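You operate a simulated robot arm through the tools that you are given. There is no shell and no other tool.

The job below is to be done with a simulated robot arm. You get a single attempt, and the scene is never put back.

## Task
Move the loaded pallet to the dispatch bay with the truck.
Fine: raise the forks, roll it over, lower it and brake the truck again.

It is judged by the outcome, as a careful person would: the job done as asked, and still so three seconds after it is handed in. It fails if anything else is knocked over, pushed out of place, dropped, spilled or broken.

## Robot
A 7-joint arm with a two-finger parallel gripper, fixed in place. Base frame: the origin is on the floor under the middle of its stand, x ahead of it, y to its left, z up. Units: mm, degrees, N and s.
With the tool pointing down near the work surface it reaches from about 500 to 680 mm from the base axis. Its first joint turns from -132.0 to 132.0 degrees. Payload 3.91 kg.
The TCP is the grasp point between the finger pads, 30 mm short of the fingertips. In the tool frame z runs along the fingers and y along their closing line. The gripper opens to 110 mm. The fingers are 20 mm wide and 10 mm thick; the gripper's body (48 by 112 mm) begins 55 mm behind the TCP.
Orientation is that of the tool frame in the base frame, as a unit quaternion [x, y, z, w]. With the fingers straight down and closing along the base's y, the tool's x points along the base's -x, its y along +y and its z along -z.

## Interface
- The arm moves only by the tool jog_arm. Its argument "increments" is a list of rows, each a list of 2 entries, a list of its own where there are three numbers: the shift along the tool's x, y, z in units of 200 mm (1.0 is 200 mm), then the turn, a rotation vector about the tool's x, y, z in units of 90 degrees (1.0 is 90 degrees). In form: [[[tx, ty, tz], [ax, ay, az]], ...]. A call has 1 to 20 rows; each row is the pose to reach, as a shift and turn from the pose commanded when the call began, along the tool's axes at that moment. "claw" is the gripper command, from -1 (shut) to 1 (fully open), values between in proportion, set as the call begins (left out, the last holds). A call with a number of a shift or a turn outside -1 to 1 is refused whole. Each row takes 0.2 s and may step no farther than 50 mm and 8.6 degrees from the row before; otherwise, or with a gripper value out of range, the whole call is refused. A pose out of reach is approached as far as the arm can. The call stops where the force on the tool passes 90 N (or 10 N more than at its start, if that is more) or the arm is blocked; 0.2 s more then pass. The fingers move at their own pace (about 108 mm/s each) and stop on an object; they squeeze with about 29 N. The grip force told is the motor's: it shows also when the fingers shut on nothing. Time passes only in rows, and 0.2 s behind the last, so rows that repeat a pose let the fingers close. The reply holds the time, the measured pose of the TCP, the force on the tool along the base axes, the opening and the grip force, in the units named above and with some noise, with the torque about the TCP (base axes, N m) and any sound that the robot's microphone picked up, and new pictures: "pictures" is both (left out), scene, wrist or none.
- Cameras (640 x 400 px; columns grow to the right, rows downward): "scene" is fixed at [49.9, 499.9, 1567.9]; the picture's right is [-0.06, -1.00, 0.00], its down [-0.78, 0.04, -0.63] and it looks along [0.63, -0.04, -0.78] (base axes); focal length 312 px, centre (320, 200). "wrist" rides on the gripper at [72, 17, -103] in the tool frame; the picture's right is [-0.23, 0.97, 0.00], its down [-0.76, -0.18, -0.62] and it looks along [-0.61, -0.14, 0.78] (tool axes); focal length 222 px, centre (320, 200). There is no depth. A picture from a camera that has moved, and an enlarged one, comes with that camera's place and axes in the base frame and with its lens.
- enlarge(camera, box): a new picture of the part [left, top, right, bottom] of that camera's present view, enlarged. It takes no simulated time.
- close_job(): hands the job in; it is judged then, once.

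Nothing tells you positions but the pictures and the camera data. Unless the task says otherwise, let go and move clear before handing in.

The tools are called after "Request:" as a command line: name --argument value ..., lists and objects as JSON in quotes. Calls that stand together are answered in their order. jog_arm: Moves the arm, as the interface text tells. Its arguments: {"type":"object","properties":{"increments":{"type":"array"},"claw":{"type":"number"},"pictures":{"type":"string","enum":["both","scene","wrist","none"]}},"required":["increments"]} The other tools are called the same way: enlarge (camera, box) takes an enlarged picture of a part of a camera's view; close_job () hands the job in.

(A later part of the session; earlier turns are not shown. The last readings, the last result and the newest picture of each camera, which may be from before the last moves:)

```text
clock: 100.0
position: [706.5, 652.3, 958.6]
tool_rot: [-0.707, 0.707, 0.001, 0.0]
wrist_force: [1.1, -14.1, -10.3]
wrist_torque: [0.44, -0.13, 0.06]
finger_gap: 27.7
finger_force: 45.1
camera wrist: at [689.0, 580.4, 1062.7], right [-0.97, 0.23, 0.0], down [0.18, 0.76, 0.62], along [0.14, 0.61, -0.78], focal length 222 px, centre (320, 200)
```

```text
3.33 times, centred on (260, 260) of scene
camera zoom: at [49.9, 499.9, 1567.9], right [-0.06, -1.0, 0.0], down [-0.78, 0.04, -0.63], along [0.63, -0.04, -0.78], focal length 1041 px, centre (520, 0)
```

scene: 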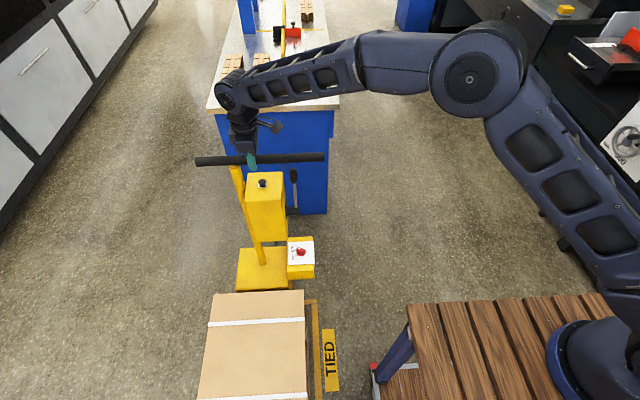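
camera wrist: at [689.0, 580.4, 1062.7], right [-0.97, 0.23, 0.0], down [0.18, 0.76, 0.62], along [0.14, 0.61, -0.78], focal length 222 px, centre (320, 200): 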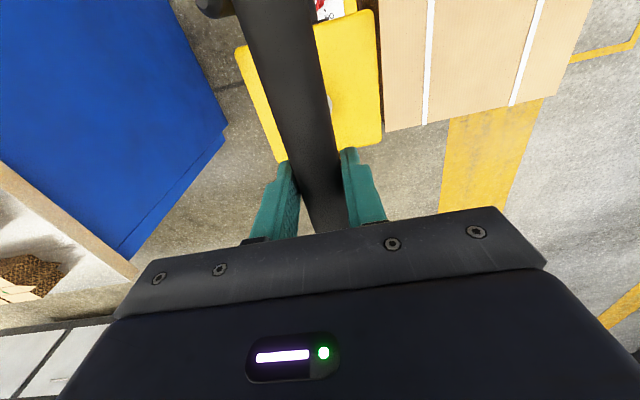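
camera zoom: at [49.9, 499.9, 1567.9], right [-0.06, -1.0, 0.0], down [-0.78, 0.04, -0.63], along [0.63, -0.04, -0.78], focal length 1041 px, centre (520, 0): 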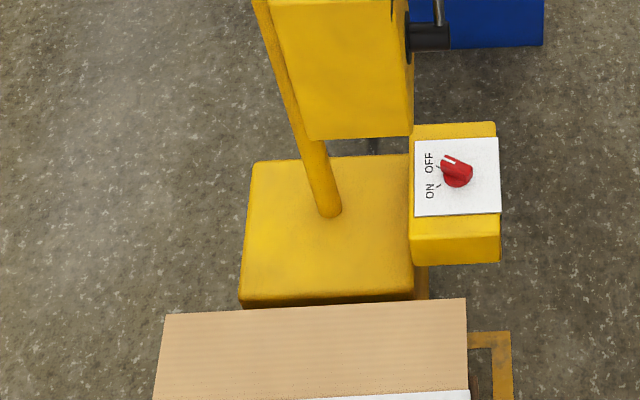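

The truck rolls straight with the arm. The handle started at about x=770.5, so the goal is roughly x≈164. I'll continue with smooth 150 mm moves.

Request:
jog_arm --increments '[[[0, 0.01, 0], [0, 0, 0]], [[0, 0.03, 0], [0, 0, 0]], [[0, 0.06, 0], [0, 0, 0]], [[0, 0.1, 0], [0, 0, 0]], [[0, 0.15, 0], [0, 0, 0]], [[0, 0.21, 0], [0, 0, 0]], [[0, 0.27, 0], [0, 0, 0]], [[0, 0.33, 0], [0, 0, 0]], [[0, 0.39, 0], [0, 0, 0]], [[0, 0.45, 0], [0, 0, 0]], [[0, 0.51, 0], [0, 0, 0]], [[0, 0.57, 0], [0, 0, 0]], [[0, 0.62, 0], [0, 0, 0]], [[0, 0.66, 0], [0, 0, 0]], [[0, 0.69, 0], [0, 0, 0]], [[0, 0.715, 0], [0, 0, 0]], [[0, 0.735, 0], [0, 0, 0]], [[0, 0.745, 0], [0, 0, 0]], [[0, 0.75, 0], [0, 0, 0]], [[0, 0.75, 0], [0, 0, 0]]]'

```text
clock: 104.2
position: [554.8, 652.6, 959.1]
tool_rot: [-0.707, 0.707, 0.0, -0.001]
wrist_force: [-1.1, -12.7, -5.5]
wrist_torque: [-0.1, 0.01, 0.08]
finger_gap: 28.2
finger_force: 44.8
camera wrist: at [538.9, 580.4, 1062.7], right [-0.97, 0.23, 0.0], down [0.18, 0.76, 0.62], along [0.14, 0.61, -0.78], focal length 222 px, centre (320, 200)
```

scene: 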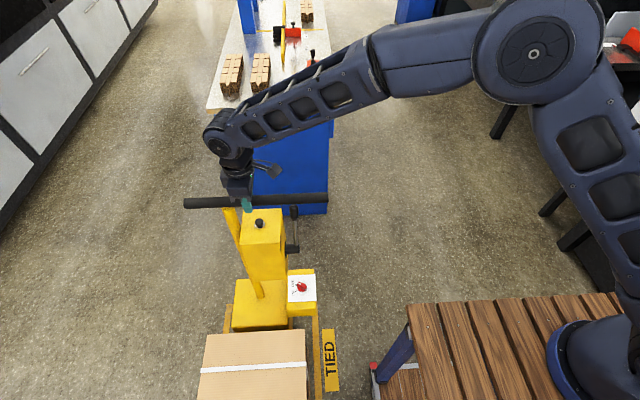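
wrist: 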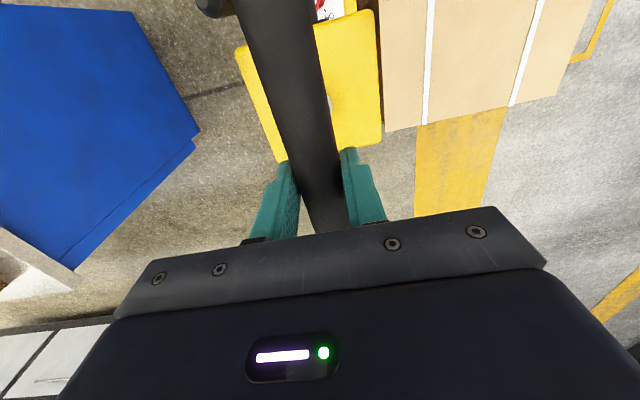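

Rolling smoothly and straight. Continuing.

Request:
jog_arm --increments '[[[0, 0.01, 0], [0, 0, 0]], [[0, 0.03, 0], [0, 0, 0]], [[0, 0.06, 0], [0, 0, 0]], [[0, 0.1, 0], [0, 0, 0]], [[0, 0.15, 0], [0, 0, 0]], [[0, 0.21, 0], [0, 0, 0]], [[0, 0.27, 0], [0, 0, 0]], [[0, 0.33, 0], [0, 0, 0]], [[0, 0.39, 0], [0, 0, 0]], [[0, 0.45, 0], [0, 0, 0]], [[0, 0.51, 0], [0, 0, 0]], [[0, 0.57, 0], [0, 0, 0]], [[0, 0.62, 0], [0, 0, 0]], [[0, 0.66, 0], [0, 0, 0]], [[0, 0.69, 0], [0, 0, 0]], [[0, 0.715, 0], [0, 0, 0]], [[0, 0.735, 0], [0, 0, 0]], [[0, 0.745, 0], [0, 0, 0]], [[0, 0.75, 0], [0, 0, 0]], [[0, 0.75, 0], [0, 0, 0]]]'

```text
clock: 108.4
position: [405.7, 653.2, 958.9]
tool_rot: [-0.706, 0.708, 0.0, -0.001]
wrist_force: [4.4, -13.5, 4.0]
wrist_torque: [-0.73, -0.08, 0.15]
finger_gap: 27.8
finger_force: 44.7
camera wrist: at [389.8, 580.5, 1062.6], right [-0.97, 0.23, 0.0], down [0.18, 0.76, 0.62], along [0.14, 0.61, -0.78], focal length 222 px, centre (320, 200)
```

scene: 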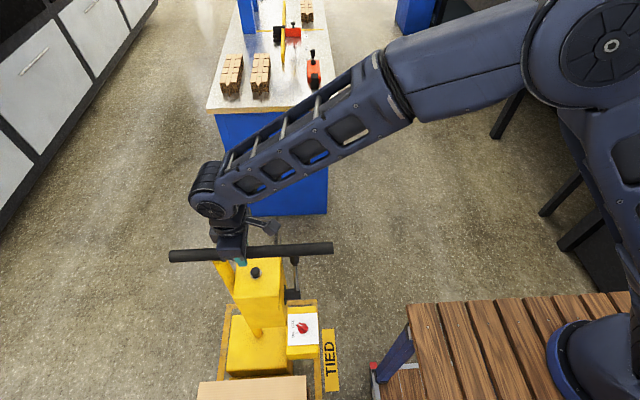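
wrist: 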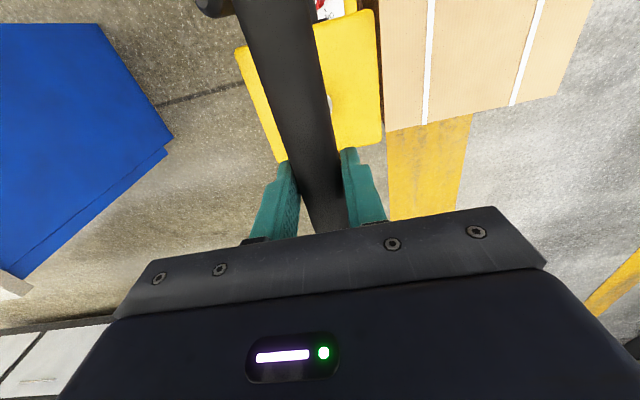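

Request:
jog_arm --increments '[[[0, 0.01, 0], [0, 0, 0]], [[0, 0.03, 0], [0, 0, 0]], [[0, 0.06, 0], [0, 0, 0]], [[0, 0.1, 0], [0, 0, 0]], [[0, 0.15, 0], [0, 0, 0]], [[0, 0.21, 0], [0, 0, 0]], [[0, 0.27, 0], [0, 0, 0]], [[0, 0.33, 0], [0, 0, 0]], [[0, 0.39, 0], [0, 0, 0]], [[0, 0.45, 0], [0, 0, 0]], [[0, 0.51, 0], [0, 0, 0]], [[0, 0.57, 0], [0, 0, 0]], [[0, 0.62, 0], [0, 0, 0]], [[0, 0.66, 0], [0, 0, 0]], [[0, 0.69, 0], [0, 0, 0]], [[0, 0.715, 0], [0, 0, 0]], [[0, 0.735, 0], [0, 0, 0]], [[0, 0.745, 0], [0, 0, 0]], [[0, 0.75, 0], [0, 0, 0]], [[0, 0.75, 0], [0, 0, 0]]]'

```text
clock: 112.6
position: [257.8, 652.1, 960.3]
tool_rot: [-0.706, 0.708, 0.0, 0.0]
wrist_force: [3.7, -21.0, -17.6]
wrist_torque: [-0.96, -0.08, 0.05]
finger_gap: 27.6
finger_force: 45.3
camera wrist: at [239.6, 580.6, 1063.0], right [-0.97, 0.23, 0.0], down [0.18, 0.76, 0.62], along [0.14, 0.61, -0.78], focal length 222 px, centre (320, 200)
```

scene: 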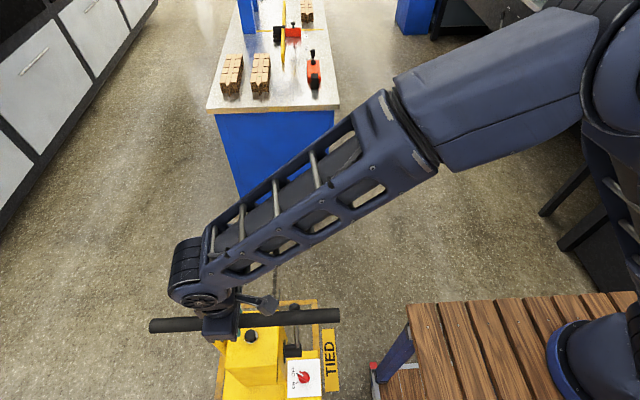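
wrist: 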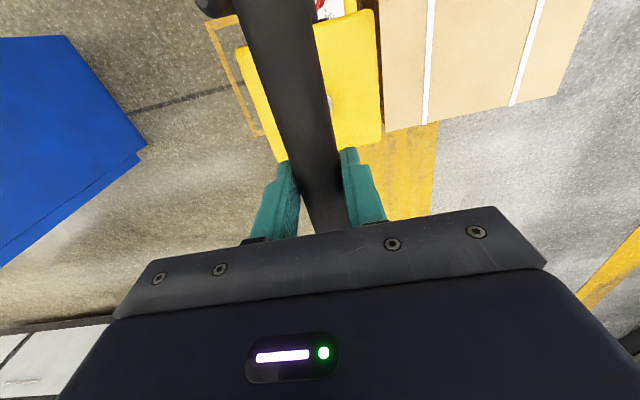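

About 94 mm remain by my estimate. I'll go 84 mm, then measure the load against the bay outline.

Request:
jog_arm --increments '[[[0, 0.01, 0], [0, 0, 0]], [[0, 0.03, 0], [0, 0, 0]], [[0, 0.06, 0], [0, 0, 0]], [[0, 0.1, 0], [0, 0, 0]], [[0, 0.15, 0], [0, 0, 0]], [[0, 0.2, 0], [0, 0, 0]], [[0, 0.25, 0], [0, 0, 0]], [[0, 0.3, 0], [0, 0, 0]], [[0, 0.34, 0], [0, 0, 0]], [[0, 0.37, 0], [0, 0, 0]], [[0, 0.395, 0], [0, 0, 0]], [[0, 0.41, 0], [0, 0, 0]], [[0, 0.418, 0], [0, 0, 0]], [[0, 0.42, 0], [0, 0, 0]], [[0, 0.42, 0], [0, 0, 0]]]'

Request:
enlarge --camera "wrist" --box '[360, 0, 640, 240]'

```text
clock: 115.8
position: [173.3, 653.7, 959.3]
tool_rot: [-0.707, 0.707, -0.001, 0.0]
wrist_force: [4.7, 15.3, 4.2]
wrist_torque: [0.71, -0.14, 0.23]
finger_gap: 27.5
finger_force: 44.9
camera wrist: at [155.8, 580.7, 1062.8], right [-0.97, 0.23, 0.0], down [0.18, 0.76, 0.63], along [0.14, 0.61, -0.78], focal length 222 px, centre (320, 200)
```

scene: 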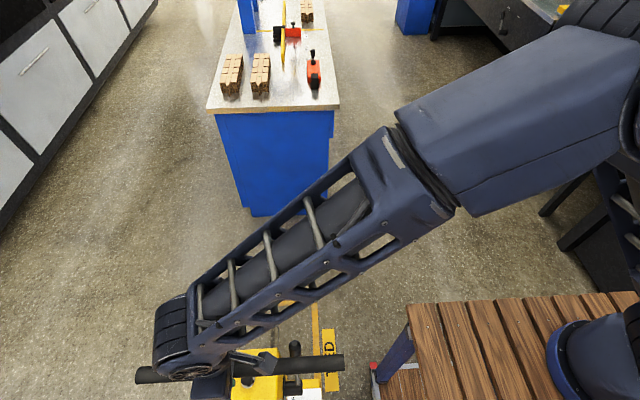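
wrist: 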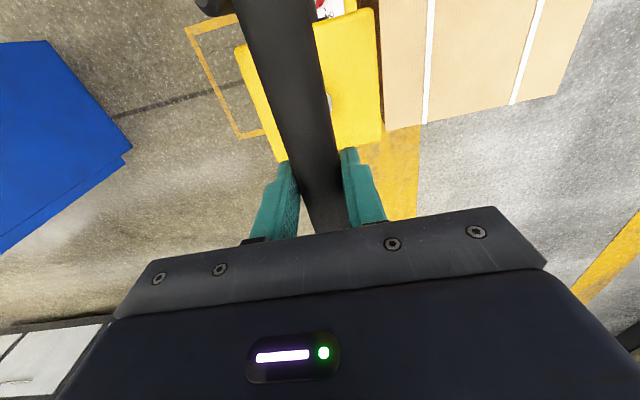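

```text
1.67 times, centred on (500, 120) of wrist
camera zoom: at [155.8, 580.7, 1062.8], right [-0.97, 0.23, 0.0], down [0.18, 0.76, 0.63], along [0.14, 0.61, -0.78], focal length 370 px, centre (20, 333)
```

zoom: 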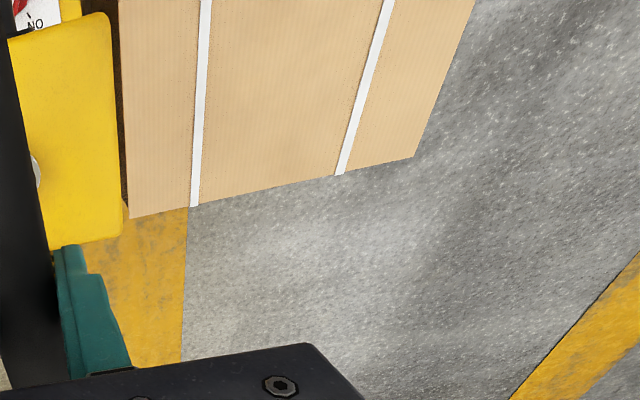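

By my measurements, bay to bay is about 592–604 mm and the truck has moved about 598 mm. I'll let go of the handle, rise clear, and check the load against the bay outline with the wrist camera.

Request:
jog_arm --increments '[[[0, 0, 0], [0, 0, 0]], [[0, 0, 0], [0, 0, 0]], [[0, 0, 0], [0, 0, 0]], [[0, 0, -0.1], [0, 0, 0]], [[0, 0, -0.25], [0, 0, 0]], [[0, 0, -0.45], [0, 0, 0]], [[0, 0, -0.65], [0, 0, 0]], [[0, 0, -0.65], [0, 0, 0]]]' --claw 0.5

```text
clock: 117.6
position: [168.5, 656.8, 1086.4]
tool_rot: [-0.706, 0.708, 0.0, 0.0]
wrist_force: [0.6, 0.0, 0.3]
wrist_torque: [0.03, 0.05, 0.04]
finger_gap: 82.5
finger_force: 0.0
camera wrist: at [152.9, 583.1, 1190.3], right [-0.97, 0.23, 0.0], down [0.18, 0.76, 0.62], along [0.14, 0.61, -0.78], focal length 222 px, centre (320, 200)
```

scene: 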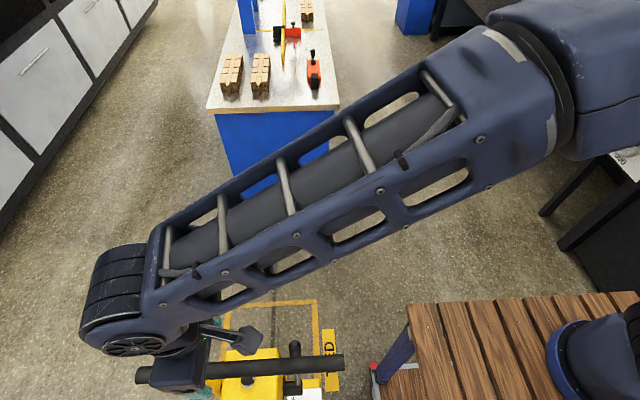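
wrist: 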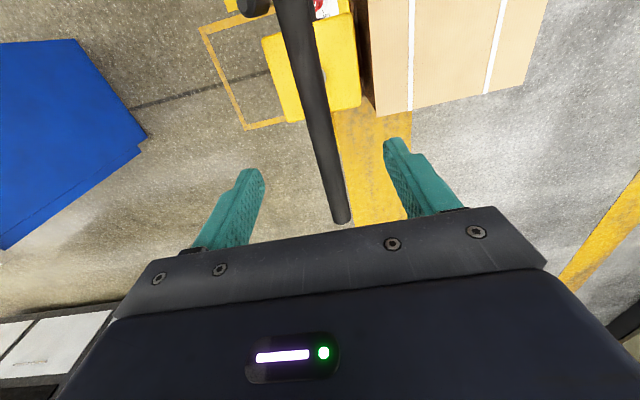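

Request:
jog_arm --increments '[[[0.025, 0, -0.03], [0, 0, -0.0833]], [[0.05, 0, -0.06], [0, 0, -0.1667]], [[0.075, 0, -0.09], [0, 0, -0.25]], [[0.1, 0, -0.12], [0, 0, -0.3333]], [[0.125, 0, -0.15], [0, 0, -0.4167]], [[0.15, 0, -0.18], [0, 0, -0.5]], [[0.175, 0, -0.21], [0, 0, -0.5833]], [[0.2, 0, -0.24], [0, 0, -0.6667]], [[0.225, 0, -0.27], [0, 0, -0.75]], [[0.25, 0, -0.3], [0, 0, -0.8333]], [[0.275, 0, -0.33], [0, 0, -0.9167]], [[0.3, 0, -0.35], [0, 0, -1.0]], [[0.3, 0, -0.35], [0, 0, -1.0]]]'

```text
clock: 120.4
position: [172.8, 592.9, 1159.0]
tool_rot: [1.0, 0.001, 0.0, 0.0]
wrist_force: [0.6, -0.1, -0.3]
wrist_torque: [0.02, 0.0, -0.01]
finger_gap: 82.8
finger_force: 0.0
camera wrist: at [244.9, 576.3, 1262.4], right [-0.23, -0.97, 0.0], down [-0.76, 0.18, 0.62], along [-0.61, 0.14, -0.78], focal length 222 px, centre (320, 200)
```

scene: 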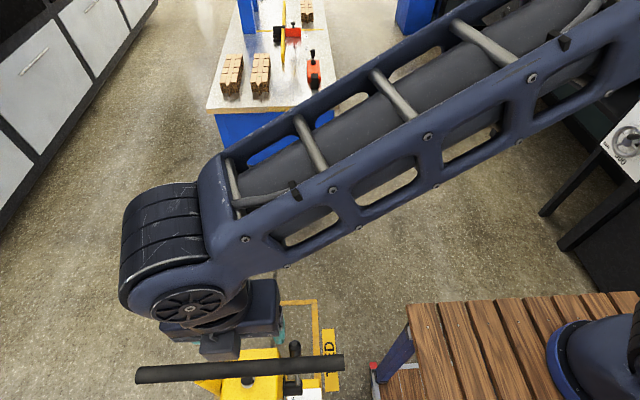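
wrist: 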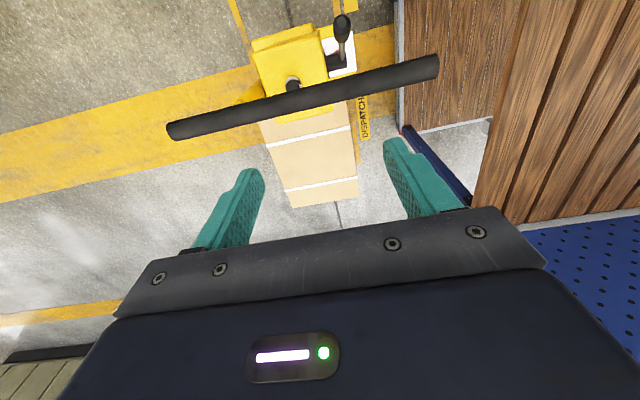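

Request:
enlarge --camera "wrist" --box '[250, 80, 400, 220]'

Request:
enlarge --camera "wrist" --box '[220, 0, 380, 130]'

```text
2.86 times, centred on (325, 150) of wrist
camera zoom: at [244.9, 576.3, 1262.4], right [-0.23, -0.97, 0.0], down [-0.76, 0.18, 0.62], along [-0.61, 0.14, -0.78], focal length 635 px, centre (306, 343)
```

zoom: 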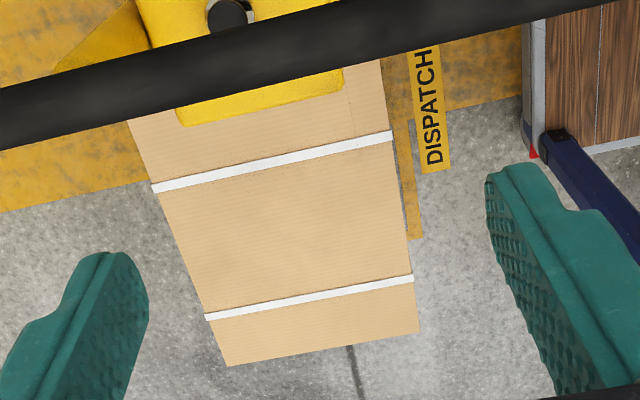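

```text
3.08 times, centred on (300, 65) of wrist
camera zoom: at [244.9, 576.3, 1262.4], right [-0.23, -0.97, 0.0], down [-0.76, 0.18, 0.62], along [-0.61, 0.14, -0.78], focal length 684 px, centre (382, 615)
```

zoom: 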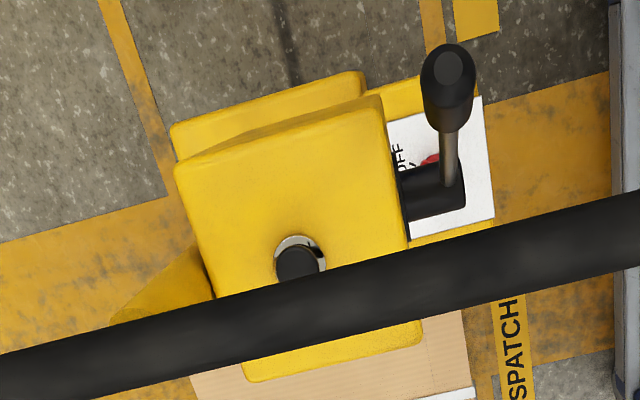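

The carton's −x end sits about 54 mm inside the outline, matching the symmetric gap, so the load is well placed. Now I'll set the brake: the knob should be at about (150, 535), and I'll push the tail of its bar toward +x from the −x side. Reorienting first.

Request:
jog_arm --increments '[[[-0.038, 0.039, 0], [0, 0, 0.0833]], [[-0.077, 0.078, 0], [0, 0, 0.1667]], [[-0.115, 0.116, 0], [0, 0, 0.25]], [[-0.153, 0.155, 0], [0, 0, 0.3333]], [[-0.192, 0.194, 0], [0, 0, 0.4167]], [[-0.23, 0.233, 0], [0, 0, 0.5]], [[-0.268, 0.271, 0], [0, 0, 0.5833]], [[-0.307, 0.31, 0], [0, 0, 0.6667]], [[-0.345, 0.349, 0], [0, 0, 0.75]], [[-0.383, 0.388, 0], [0, 0, 0.8333]], [[-0.422, 0.426, 0], [0, 0, 0.9167]], [[-0.46, 0.465, 0], [0, 0, 1.0]], [[-0.46, 0.465, 0], [0, 0, 1.0]]]' --claw -1 --pictures "none"

Request:
jog_arm --increments '[[[0, 0.05, 0.025], [0, 0, 0.0833]], [[0, 0.1, 0.049], [0, 0, 0.1667]], [[0, 0.15, 0.074], [0, 0, 0.25]], [[0, 0.2, 0.098], [0, 0, 0.3333]], [[0, 0.25, 0.123], [0, 0, 0.4167]], [[0, 0.3, 0.148], [0, 0, 0.5]], [[0, 0.35, 0.172], [0, 0, 0.5833]], [[0, 0.4, 0.197], [0, 0, 0.6667]], [[0, 0.45, 0.221], [0, 0, 0.75]], [[0, 0.5, 0.246], [0, 0, 0.8333]], [[0, 0.55, 0.27], [0, 0, 0.9167]], [[0, 0.6, 0.295], [0, 0, 1.0]], [[0, 0.6, 0.295], [0, 0, 1.0]]]'

```text
clock: 123.2
position: [79.3, 500.6, 1160.0]
tool_rot: [-0.706, 0.709, 0.0, 0.0]
wrist_force: [-0.5, 0.3, 0.6]
wrist_torque: [0.01, 0.02, -0.02]
finger_gap: 0.1
finger_force: 29.0
```

```text
clock: 126.0
position: [-41.8, 501.0, 1101.4]
tool_rot: [0.002, 1.0, 0.0, 0.0]
wrist_force: [0.5, 0.8, 0.6]
wrist_torque: [0.0, 0.0, 0.04]
finger_gap: 0.1
finger_force: 28.8
camera wrist: at [-113.5, 518.8, 1203.3], right [0.23, 0.97, 0.0], down [0.76, -0.18, 0.62], along [0.61, -0.14, -0.78], focal length 222 px, centre (320, 200)
```

scene: 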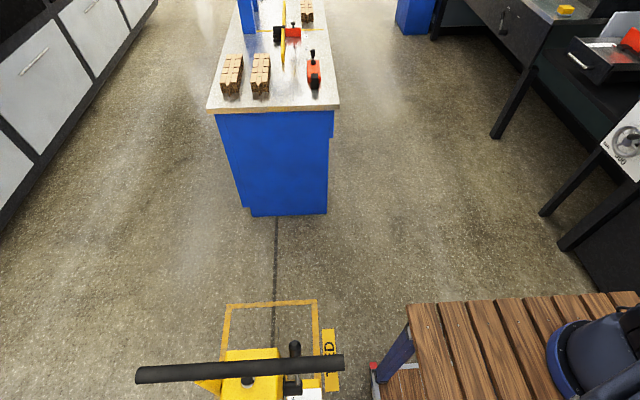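
wrist: 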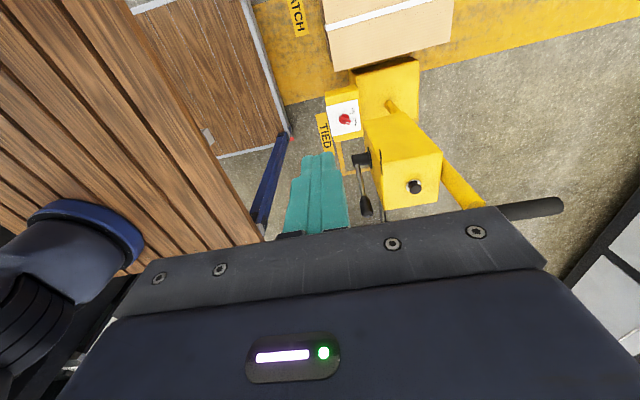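

Request:
enlarge --camera "wrist" --box '[310, 80, 390, 150]'

Request:
jog_arm --increments '[[[-0.02, 0.005, 0.2], [0, 0, 0]], [[-0.04, 0.01, 0.4], [0, 0, 0]], [[-0.06, 0.015, 0.6], [0, 0, 0]], [[-0.08, 0.02, 0.8], [0, 0, 0]], [[-0.1, 0.025, 1.0], [0, 0, 0]]]'

```text
5.71 times, centred on (350, 115) of wrist
camera zoom: at [-113.5, 518.8, 1203.3], right [0.23, 0.97, 0.0], down [0.76, -0.18, 0.62], along [0.61, -0.14, -0.78], focal length 1269 px, centre (149, 686)
```

zoom: 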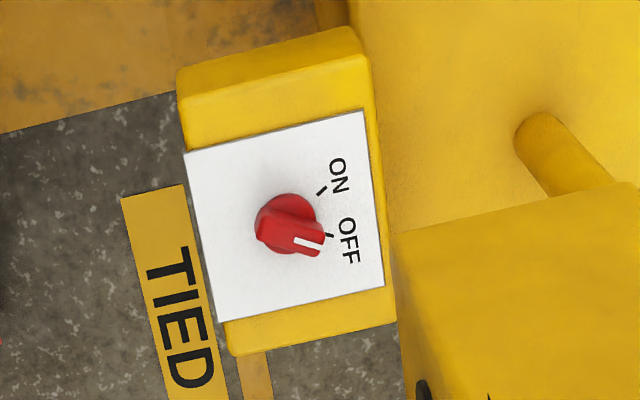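

```text
clock: 127.2
position: [-21.2, 503.1, 899.5]
tool_rot: [0.001, 1.0, 0.001, -0.001]
wrist_force: [-0.2, 0.0, -0.3]
wrist_torque: [0.03, 0.03, 0.02]
finger_gap: 0.0
finger_force: 28.4
camera wrist: at [-92.8, 520.5, 1003.0], right [0.23, 0.97, 0.0], down [0.76, -0.18, 0.62], along [0.61, -0.14, -0.78], focal length 222 px, centre (320, 200)
```

scene: 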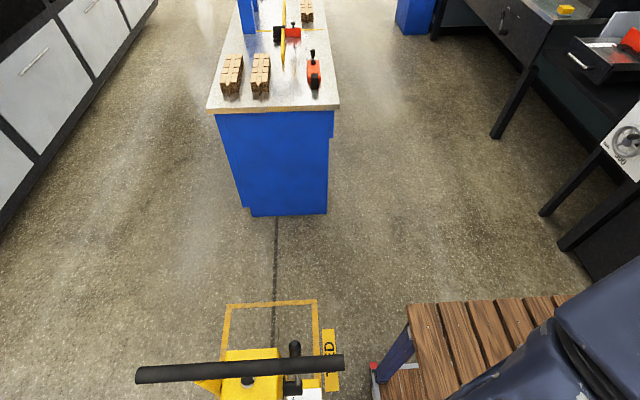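
wrist: 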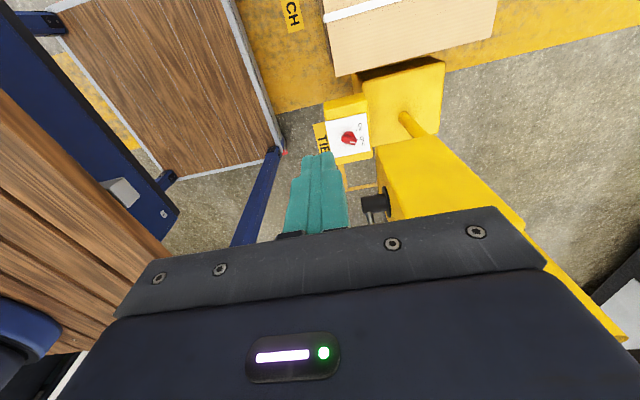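

Request:
jog_arm --increments '[[[-0.011, 0.003, 0.1], [0, -0.0556, 0]], [[-0.021, 0.005, 0.2], [0, -0.1112, 0]], [[-0.032, 0.008, 0.3], [0, -0.1668, 0]], [[-0.042, 0.01, 0.4], [0, -0.2224, 0]], [[-0.053, 0.013, 0.5], [0, -0.278, 0]], [[-0.063, 0.015, 0.6], [0, -0.3336, 0]], [[-0.074, 0.018, 0.7], [0, -0.3892, 0]], [[-0.084, 0.02, 0.8], [0, -0.4448, 0]], [[-0.095, 0.023, 0.9], [0, -0.5004, 0]], [[-0.105, 0.025, 1.0], [0, -0.556, 0]], [[-0.105, 0.025, 1.0], [0, -0.556, 0]]]'

```text
clock: 129.6
position: [-0.9, 508.6, 700.5]
tool_rot: [0.001, 0.906, 0.0, 0.423]
wrist_force: [0.3, -0.1, -0.1]
wrist_torque: [0.02, 0.01, 0.0]
finger_gap: 0.0
finger_force: 28.8
camera wrist: at [-126.0, 526.5, 710.9], right [0.15, 0.97, 0.17], down [0.01, -0.18, 0.98], along [0.99, -0.14, -0.04], focal length 222 px, centre (320, 200)
```

scene: 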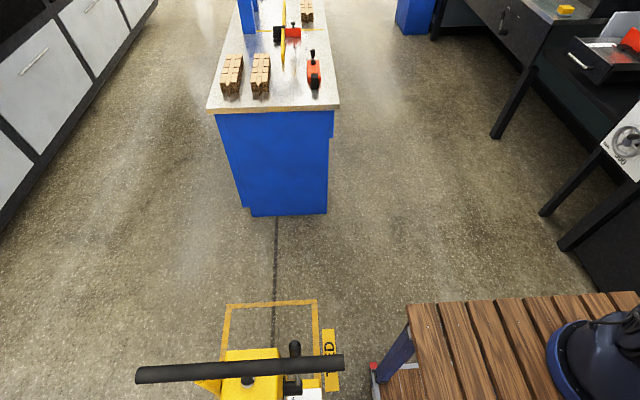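
wrist: 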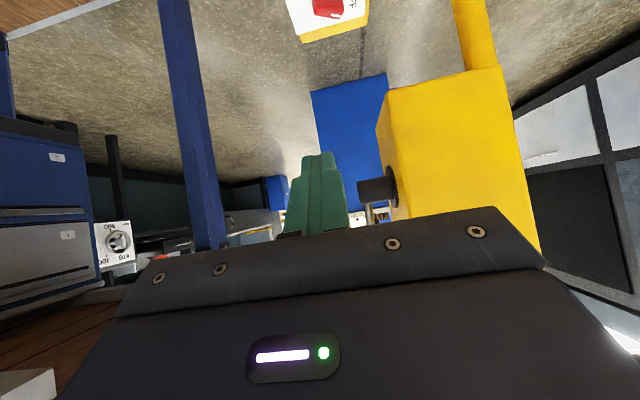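

Request:
jog_arm --increments '[[[0.086, 0.003, 0.11], [0, 0, 0]], [[0.171, 0.006, 0.22], [0, 0, 0]], [[0.257, 0.009, 0.33], [0, 0, 0]], [[0.343, 0.012, 0.44], [0, 0, 0]], [[0.43, 0.015, 0.55], [0, 0, 0]], [[0.514, 0.017, 0.66], [0, 0, 0]], [[0.514, 0.017, 0.66], [0, 0, 0]]]'

Request:
enlarge --camera "wrist" --box '[250, 40, 420, 190]'

```text
clock: 131.2
position: [34.5, 514.2, 536.2]
tool_rot: [0.001, 0.906, -0.001, 0.423]
wrist_force: [-0.1, 0.1, -0.9]
wrist_torque: [-0.01, -0.03, 0.03]
finger_gap: 0.0
finger_force: 28.9
camera wrist: at [-91.4, 531.9, 547.7], right [0.15, 0.97, 0.17], down [0.01, -0.18, 0.98], along [0.99, -0.14, -0.04], focal length 222 px, centre (320, 200)
```

scene: 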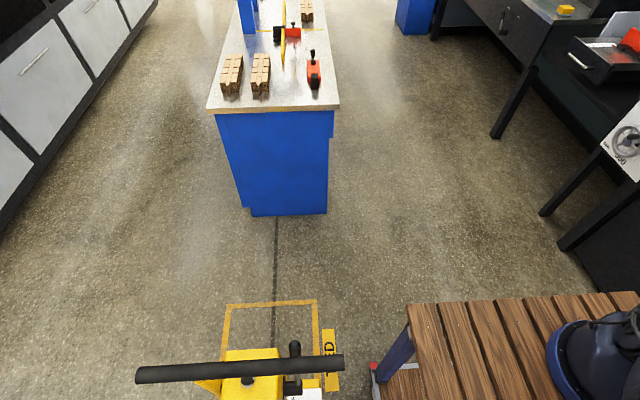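
wrist: 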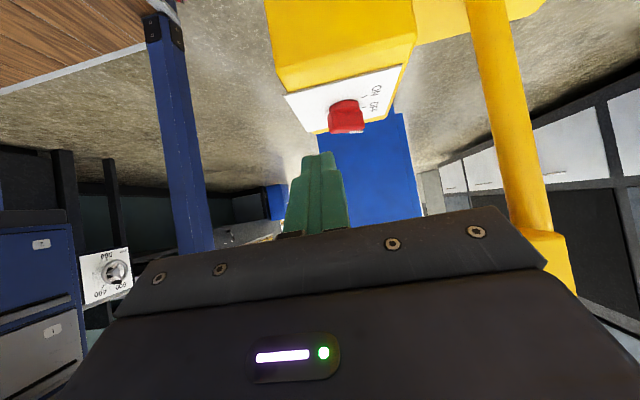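

```text
2.67 times, centred on (335, 115) of wrist
camera zoom: at [-91.4, 531.9, 547.7], right [0.15, 0.97, 0.17], down [0.01, -0.18, 0.98], along [0.99, -0.14, -0.04], focal length 592 px, centre (280, 427)
```

zoom: 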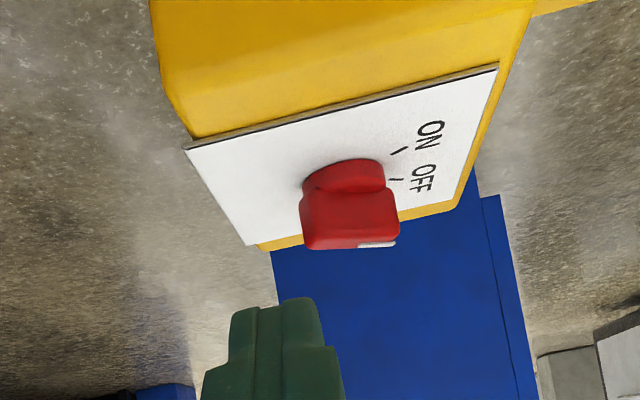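

I can see the bar's tail corner at about (134, 522). I'll move the fingertip down to just in front of it.

Request:
jog_arm --increments '[[[-0.001, 0, 0.1], [0, 0, 0]], [[-0.002, 0, 0.2], [0, 0, 0]], [[-0.003, 0, 0.3], [0, 0, 0]], [[-0.003, 0, 0.39], [0, 0, 0]], [[-0.003, 0, 0.39], [0, 0, 0]]]'

Request:
enlarge --camera "wrist" --box '[250, 60, 420, 210]'

```text
clock: 132.4
position: [95.5, 515.8, 487.0]
tool_rot: [0.001, 0.906, 0.0, 0.424]
wrist_force: [-0.1, 0.2, -0.5]
wrist_torque: [-0.04, 0.0, 0.01]
finger_gap: 0.0
finger_force: 28.6
camera wrist: at [-30.1, 532.7, 498.1], right [0.15, 0.97, 0.17], down [0.01, -0.18, 0.98], along [0.99, -0.14, -0.04], focal length 222 px, centre (320, 200)
```

scene: 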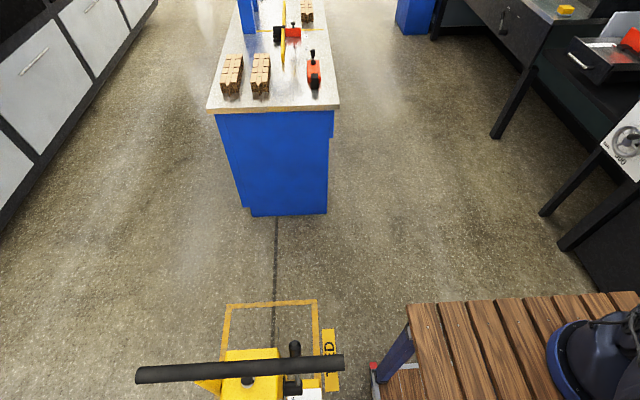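
wrist: 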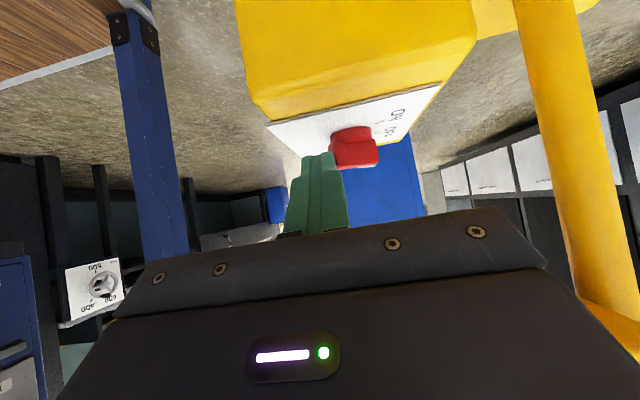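

```text
2.67 times, centred on (335, 135) of wrist
camera zoom: at [-30.1, 532.7, 498.1], right [0.15, 0.97, 0.17], down [0.01, -0.18, 0.98], along [0.99, -0.14, -0.04], focal length 592 px, centre (280, 373)
```

zoom: 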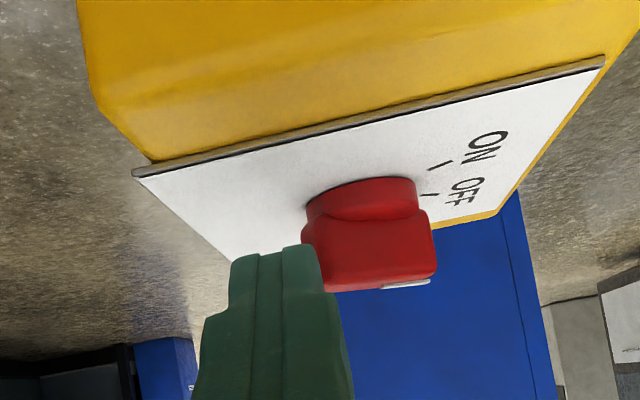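

The fingertip overlaps the bar's tail in y. I'll push toward +x in small steps to turn the pointer back to ON.

Request:
jog_arm --increments '[[[-0.016, 0, 0.0192], [0, 0, 0]], [[-0.032, 0, 0.0383], [0, 0, 0]], [[-0.045, 0, 0.0536], [0, 0, 0]], [[-0.058, 0, 0.069], [0, 0, 0]], [[-0.071, 0, 0.0843], [0, 0, 0]], [[-0.071, 0, 0.0843], [0, 0, 0]]]'

Request:
enlarge --camera "wrist" --box '[250, 60, 420, 210]'

```text
clock: 133.8
position: [118.3, 513.6, 486.1]
tool_rot: [0.001, 0.906, -0.001, 0.423]
wrist_force: [-5.3, -5.0, -0.3]
wrist_torque: [-0.07, 0.1, -0.11]
finger_gap: 0.2
finger_force: 29.5
camera wrist: at [-7.6, 530.7, 497.4], right [0.15, 0.97, 0.17], down [0.01, -0.18, 0.98], along [0.99, -0.14, -0.04], focal length 222 px, centre (320, 200)
```

scene: 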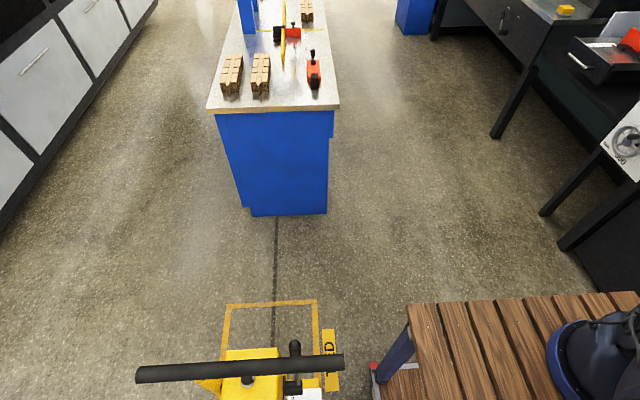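
wrist: 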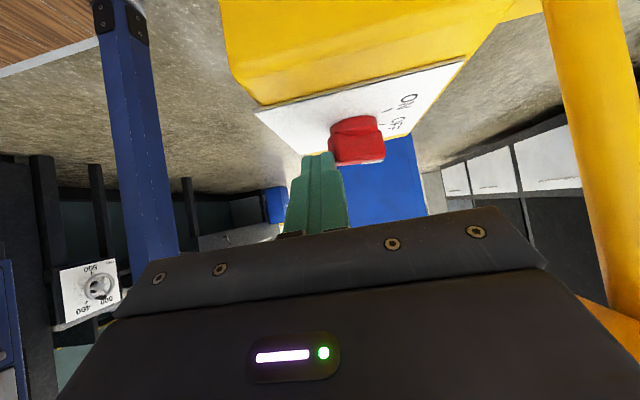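

```text
2.67 times, centred on (335, 135) of wrist
camera zoom: at [-7.6, 530.7, 497.4], right [0.15, 0.97, 0.17], down [0.01, -0.18, 0.98], along [0.99, -0.14, -0.04], focal length 592 px, centre (280, 373)
```

zoom: 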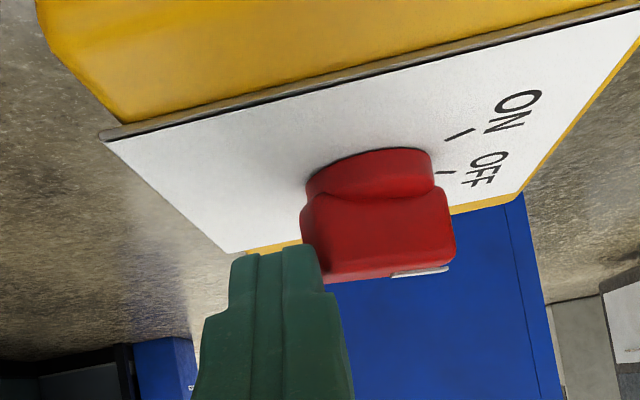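

The force stayed low and the knob doesn't look clearly turned. With the brake off, this push may be rolling the truck instead. I'll back off and check both the knob angle and the truck position.

Request:
jog_arm --increments '[[[0.032, 0, -0.0383], [0, 0, 0]], [[0.045, 0, -0.1536], [0, 0, 0]], [[0.045, 0, -0.33], [0, 0, 0]], [[0.045, 0, -0.5], [0, 0, 0]], [[0.045, 0, -0.5], [0, 0, 0]]]'

Request:
enlarge --camera "wrist" --box '[250, 40, 420, 190]'

Request:
enlarge --camera "scene" --box '[180, 290, 360, 400]'

```text
clock: 135.0
position: [37.7, 516.5, 544.6]
tool_rot: [0.001, 0.906, 0.0, 0.423]
wrist_force: [-0.4, 0.5, 0.8]
wrist_torque: [0.0, -0.02, 0.0]
finger_gap: 0.0
finger_force: 29.2
camera wrist: at [-87.3, 533.2, 556.0], right [0.15, 0.97, 0.17], down [0.01, -0.18, 0.98], along [0.99, -0.14, -0.04], focal length 222 px, centre (320, 200)
```

scene: 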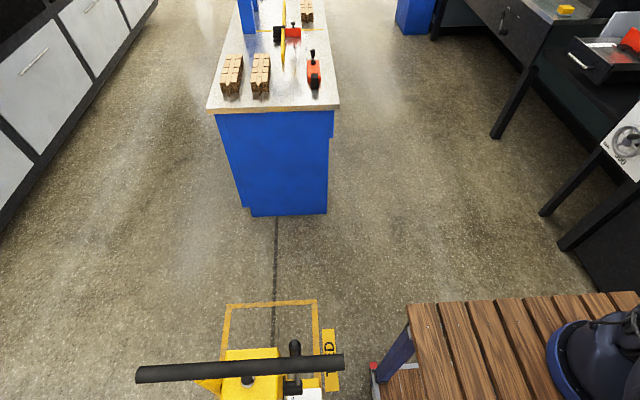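
wrist: 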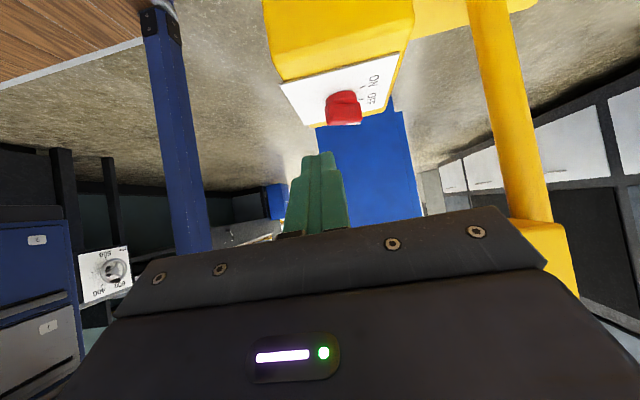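

```text
2.67 times, centred on (335, 115) of wrist
camera zoom: at [-87.3, 533.2, 556.0], right [0.15, 0.97, 0.17], down [0.01, -0.18, 0.98], along [0.99, -0.14, -0.04], focal length 592 px, centre (280, 427)
```

zoom: 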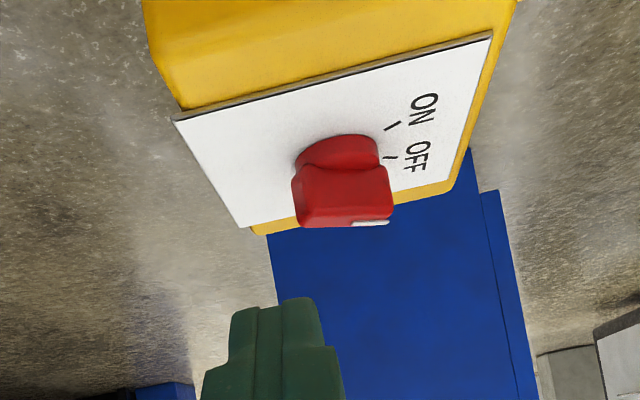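

```text
3.56 times, centred on (270, 345) of scene
camera zoom: at [49.9, 499.9, 1567.9], right [-0.06, -1.0, 0.0], down [-0.78, 0.04, -0.63], along [0.63, -0.04, -0.78], focal length 1111 px, centre (498, -316)
```

zoom: 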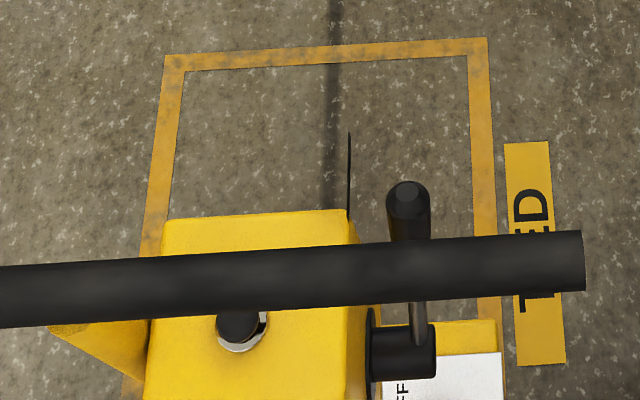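

Nothing moved: the tip just grazed past the tail end, because the knob now sits at about y≈541 (the truck drifted a few mm in +y). Since pushing could roll the unbraked truck, I'll grip the bar between both fingers and twist it instead. Moving to a pre-grip pose aligned with the bar.

Request:
jog_arm --increments '[[[-0.034, -0.01, 0.035], [-0.0478, 0.0224, -0.057]], [[-0.068, -0.021, 0.07], [-0.0957, 0.0448, -0.114]], [[-0.101, -0.031, 0.105], [-0.1435, 0.0671, -0.1711]], [[-0.135, -0.041, 0.14], [-0.1913, 0.0895, -0.2281]], [[-0.169, -0.051, 0.175], [-0.2392, 0.1119, -0.2851]], [[-0.203, -0.062, 0.21], [-0.287, 0.1343, -0.3421]], [[-0.236, -0.072, 0.245], [-0.3348, 0.1566, -0.3992]], [[-0.27, -0.082, 0.28], [-0.3827, 0.179, -0.4562]], [[-0.304, -0.0925, 0.315], [-0.4305, 0.2014, -0.5132]], [[-0.304, -0.0925, 0.315], [-0.4305, 0.2014, -0.5132]]]' --claw -0.18

Request:
enlarge --camera "wrist" --box '[220, 40, 440, 230]'

```text
clock: 137.4
position: [74.5, 494.3, 553.5]
tool_rot: [-0.511, 0.82, 0.142, 0.216]
wrist_force: [0.1, 0.4, -0.1]
wrist_torque: [0.01, -0.02, -0.04]
finger_gap: 44.9
finger_force: 0.0
out of reach, approached as far as the arm can: row 5, 6
stopped in row 10: the arm was blocked; the commanded pose is now the measured one
camera wrist: at [10.9, 399.2, 607.7], right [-0.79, 0.6, 0.12], down [0.32, 0.23, 0.92], along [0.52, 0.76, -0.38], focal length 222 px, centre (320, 200)
```

scene: 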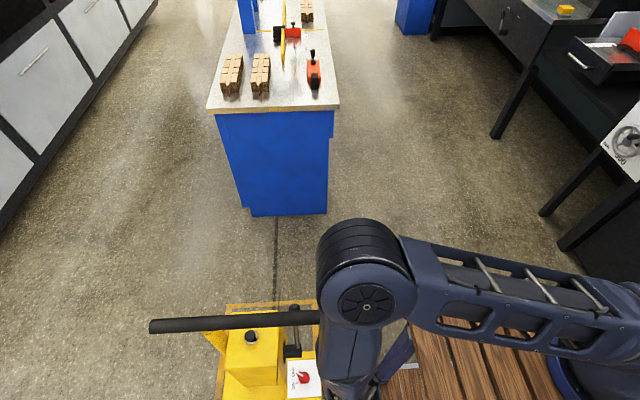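
wrist: 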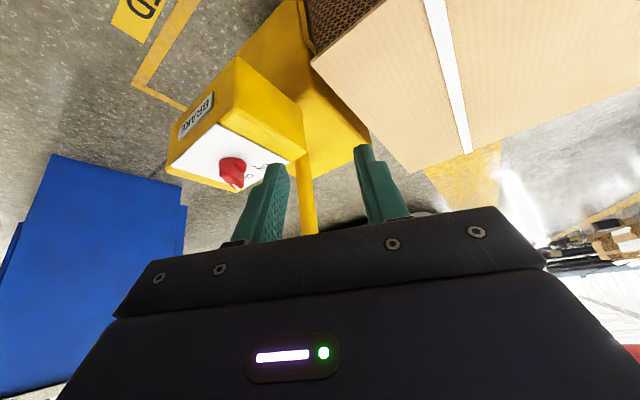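

```text
2.11 times, centred on (330, 135) of wrist
camera zoom: at [10.9, 399.2, 607.7], right [-0.79, 0.6, 0.12], down [0.32, 0.23, 0.92], along [0.52, 0.76, -0.38], focal length 468 px, centre (299, 337)
```

zoom: 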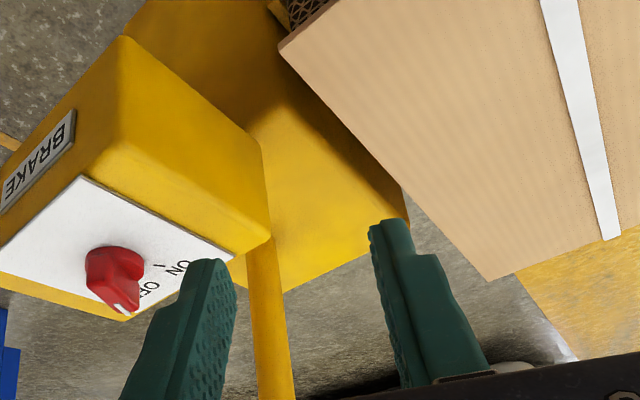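

The arm reconfigured its elbow during that move, got blocked, and pushed the truck back about 80 mm in +x. Everything still looks upright. I'll look carefully before moving again.

Request:
enlarge --camera "scene" --box '[200, 200, 480, 400]'

Request:
enlarge --camera "wrist" --box '[0, 0, 640, 240]'

```text
2.00 times, centred on (340, 300) of scene
camera zoom: at [49.9, 499.9, 1567.9], right [-0.06, -1.0, 0.0], down [-0.78, 0.04, -0.63], along [0.63, -0.04, -0.78], focal length 625 px, centre (280, 0)
```

zoom: 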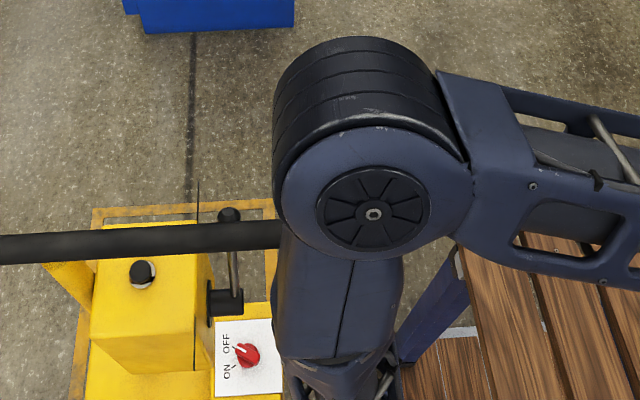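

```text
1.00 times, centred on (320, 120) of wrist (not enlarged: the box is as wide or as high as the picture)
camera zoom: at [10.9, 399.2, 607.7], right [-0.79, 0.6, 0.12], down [0.32, 0.23, 0.92], along [0.52, 0.76, -0.38], focal length 222 px, centre (320, 280)
```

zoom: 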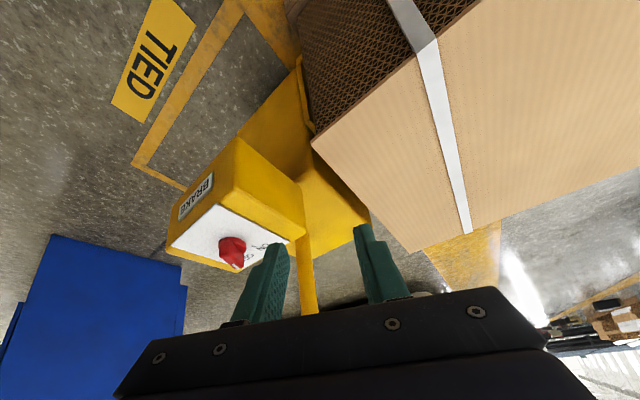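

The truck stands about +82 mm off with its brake still off, and the load is intact. The wrist force is near zero, so I'll ease straight up in small steps and look again.

Request:
jog_arm --increments '[[[-0.05, 0.001, -0.087], [0, 0, 0]], [[-0.1, 0.002, -0.173], [0, 0, 0]], [[-0.15, 0.004, -0.26], [0, 0, 0]], [[-0.15, 0.004, -0.26], [0, 0, 0]]]'

```text
clock: 138.4
position: [76.3, 496.0, 614.6]
tool_rot: [-0.51, 0.821, 0.14, 0.217]
wrist_force: [0.3, 0.0, 0.9]
wrist_torque: [0.02, 0.02, 0.0]
finger_gap: 45.1
finger_force: 0.0
camera wrist: at [12.0, 399.9, 668.6], right [-0.79, 0.6, 0.12], down [0.32, 0.23, 0.92], along [0.53, 0.76, -0.38], focal length 222 px, centre (320, 200)
```

scene: 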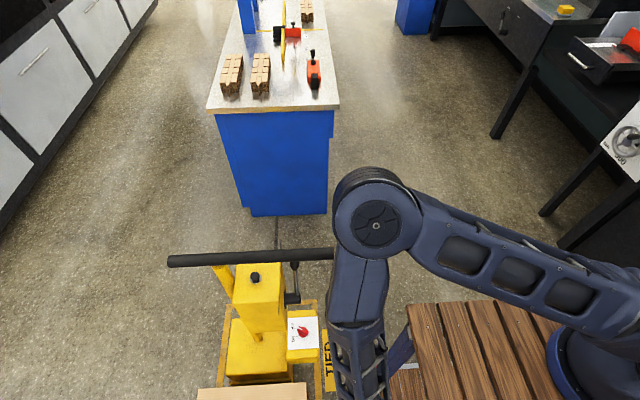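
wrist: 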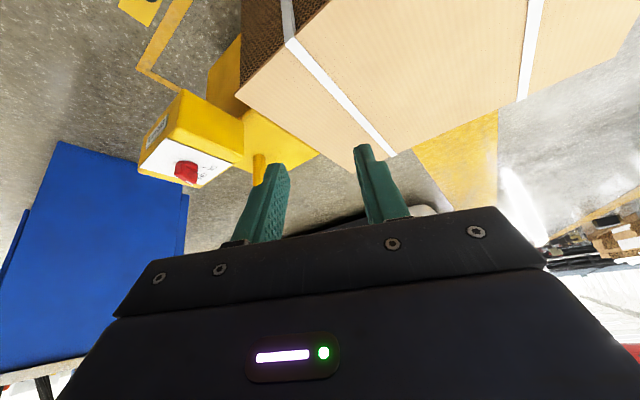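

The truck is coasting toward +x, with its handle now at about x=393. It got a bump and rolls very freely. I'll start moving up and forward behind it and check how fast it's going.

Request:
jog_arm --increments '[[[-0.152, -0.108, -0.157], [0, 0, 0]], [[-0.304, -0.216, -0.314], [0, 0, 0]], [[-0.456, -0.324, -0.471], [0, 0, 0]]]'

```text
clock: 139.2
position: [150.6, 495.4, 740.2]
tool_rot: [-0.511, 0.82, 0.142, 0.216]
wrist_force: [-0.3, -0.1, 1.0]
wrist_torque: [-0.01, -0.01, 0.02]
finger_gap: 45.1
finger_force: 0.0
camera wrist: at [84.7, 400.1, 793.3], right [-0.79, 0.6, 0.12], down [0.32, 0.23, 0.92], along [0.53, 0.76, -0.38], focal length 222 px, centre (320, 200)
```

scene: 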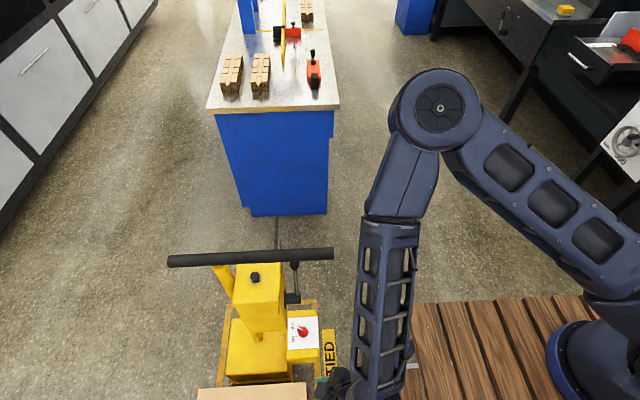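
wrist: 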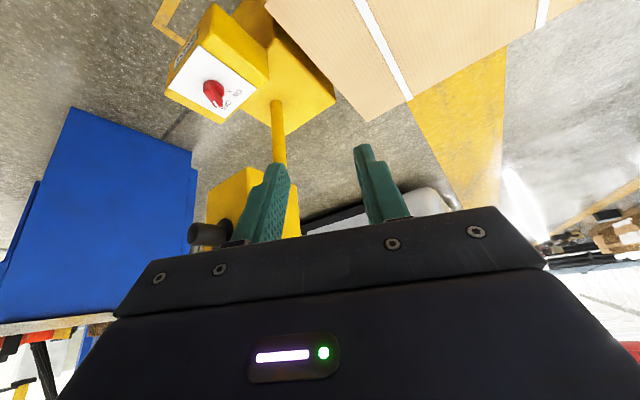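

The truck has stopped, with its handle at x≈393. The arm's forearm had been pushing the handle end, so it wasn't coasting. I'll rise clear in upright orientation, well away from the handle end, and watch that the truck stays put.

Request:
jog_arm --increments '[[[-0.042, 0.006, -0.113], [-0.0085, 0.0411, -0.0355]], [[-0.085, 0.012, -0.225], [-0.017, 0.0823, -0.071]], [[-0.127, 0.018, -0.338], [-0.0255, 0.1234, -0.1065]], [[-0.17, 0.024, -0.45], [-0.034, 0.1645, -0.142]], [[-0.212, 0.029, -0.563], [-0.0425, 0.2056, -0.1775]], [[-0.254, 0.035, -0.675], [-0.051, 0.2468, -0.213]], [[-0.297, 0.041, -0.788], [-0.0595, 0.2879, -0.2485]], [[-0.339, 0.047, -0.9], [-0.068, 0.329, -0.284]]]'

```text
clock: 141.0
position: [130.6, 474.8, 929.6]
tool_rot: [0.707, -0.707, 0.001, 0.002]
wrist_force: [1.0, 0.1, 0.3]
wrist_torque: [0.02, 0.0, -0.01]
finger_gap: 45.0
finger_force: 0.0
camera wrist: at [114.1, 402.3, 1034.0], right [-0.97, 0.23, 0.0], down [0.18, 0.76, 0.62], along [0.14, 0.6, -0.78], focal length 222 px, centre (320, 200)
```

scene: 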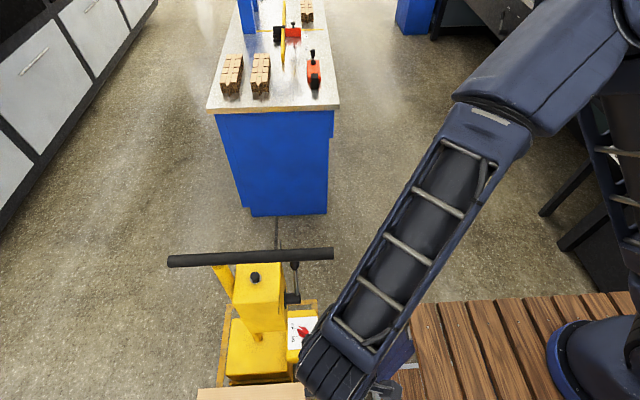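
wrist: 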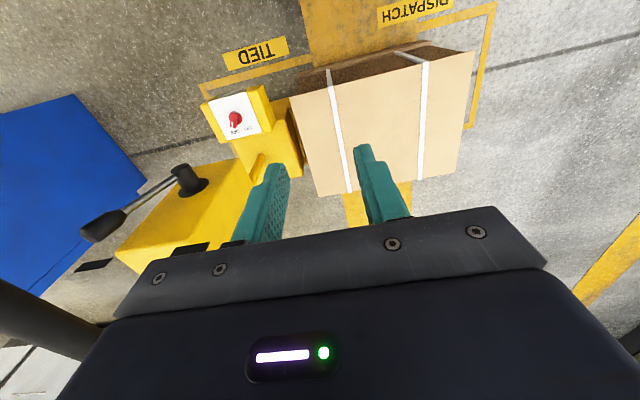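

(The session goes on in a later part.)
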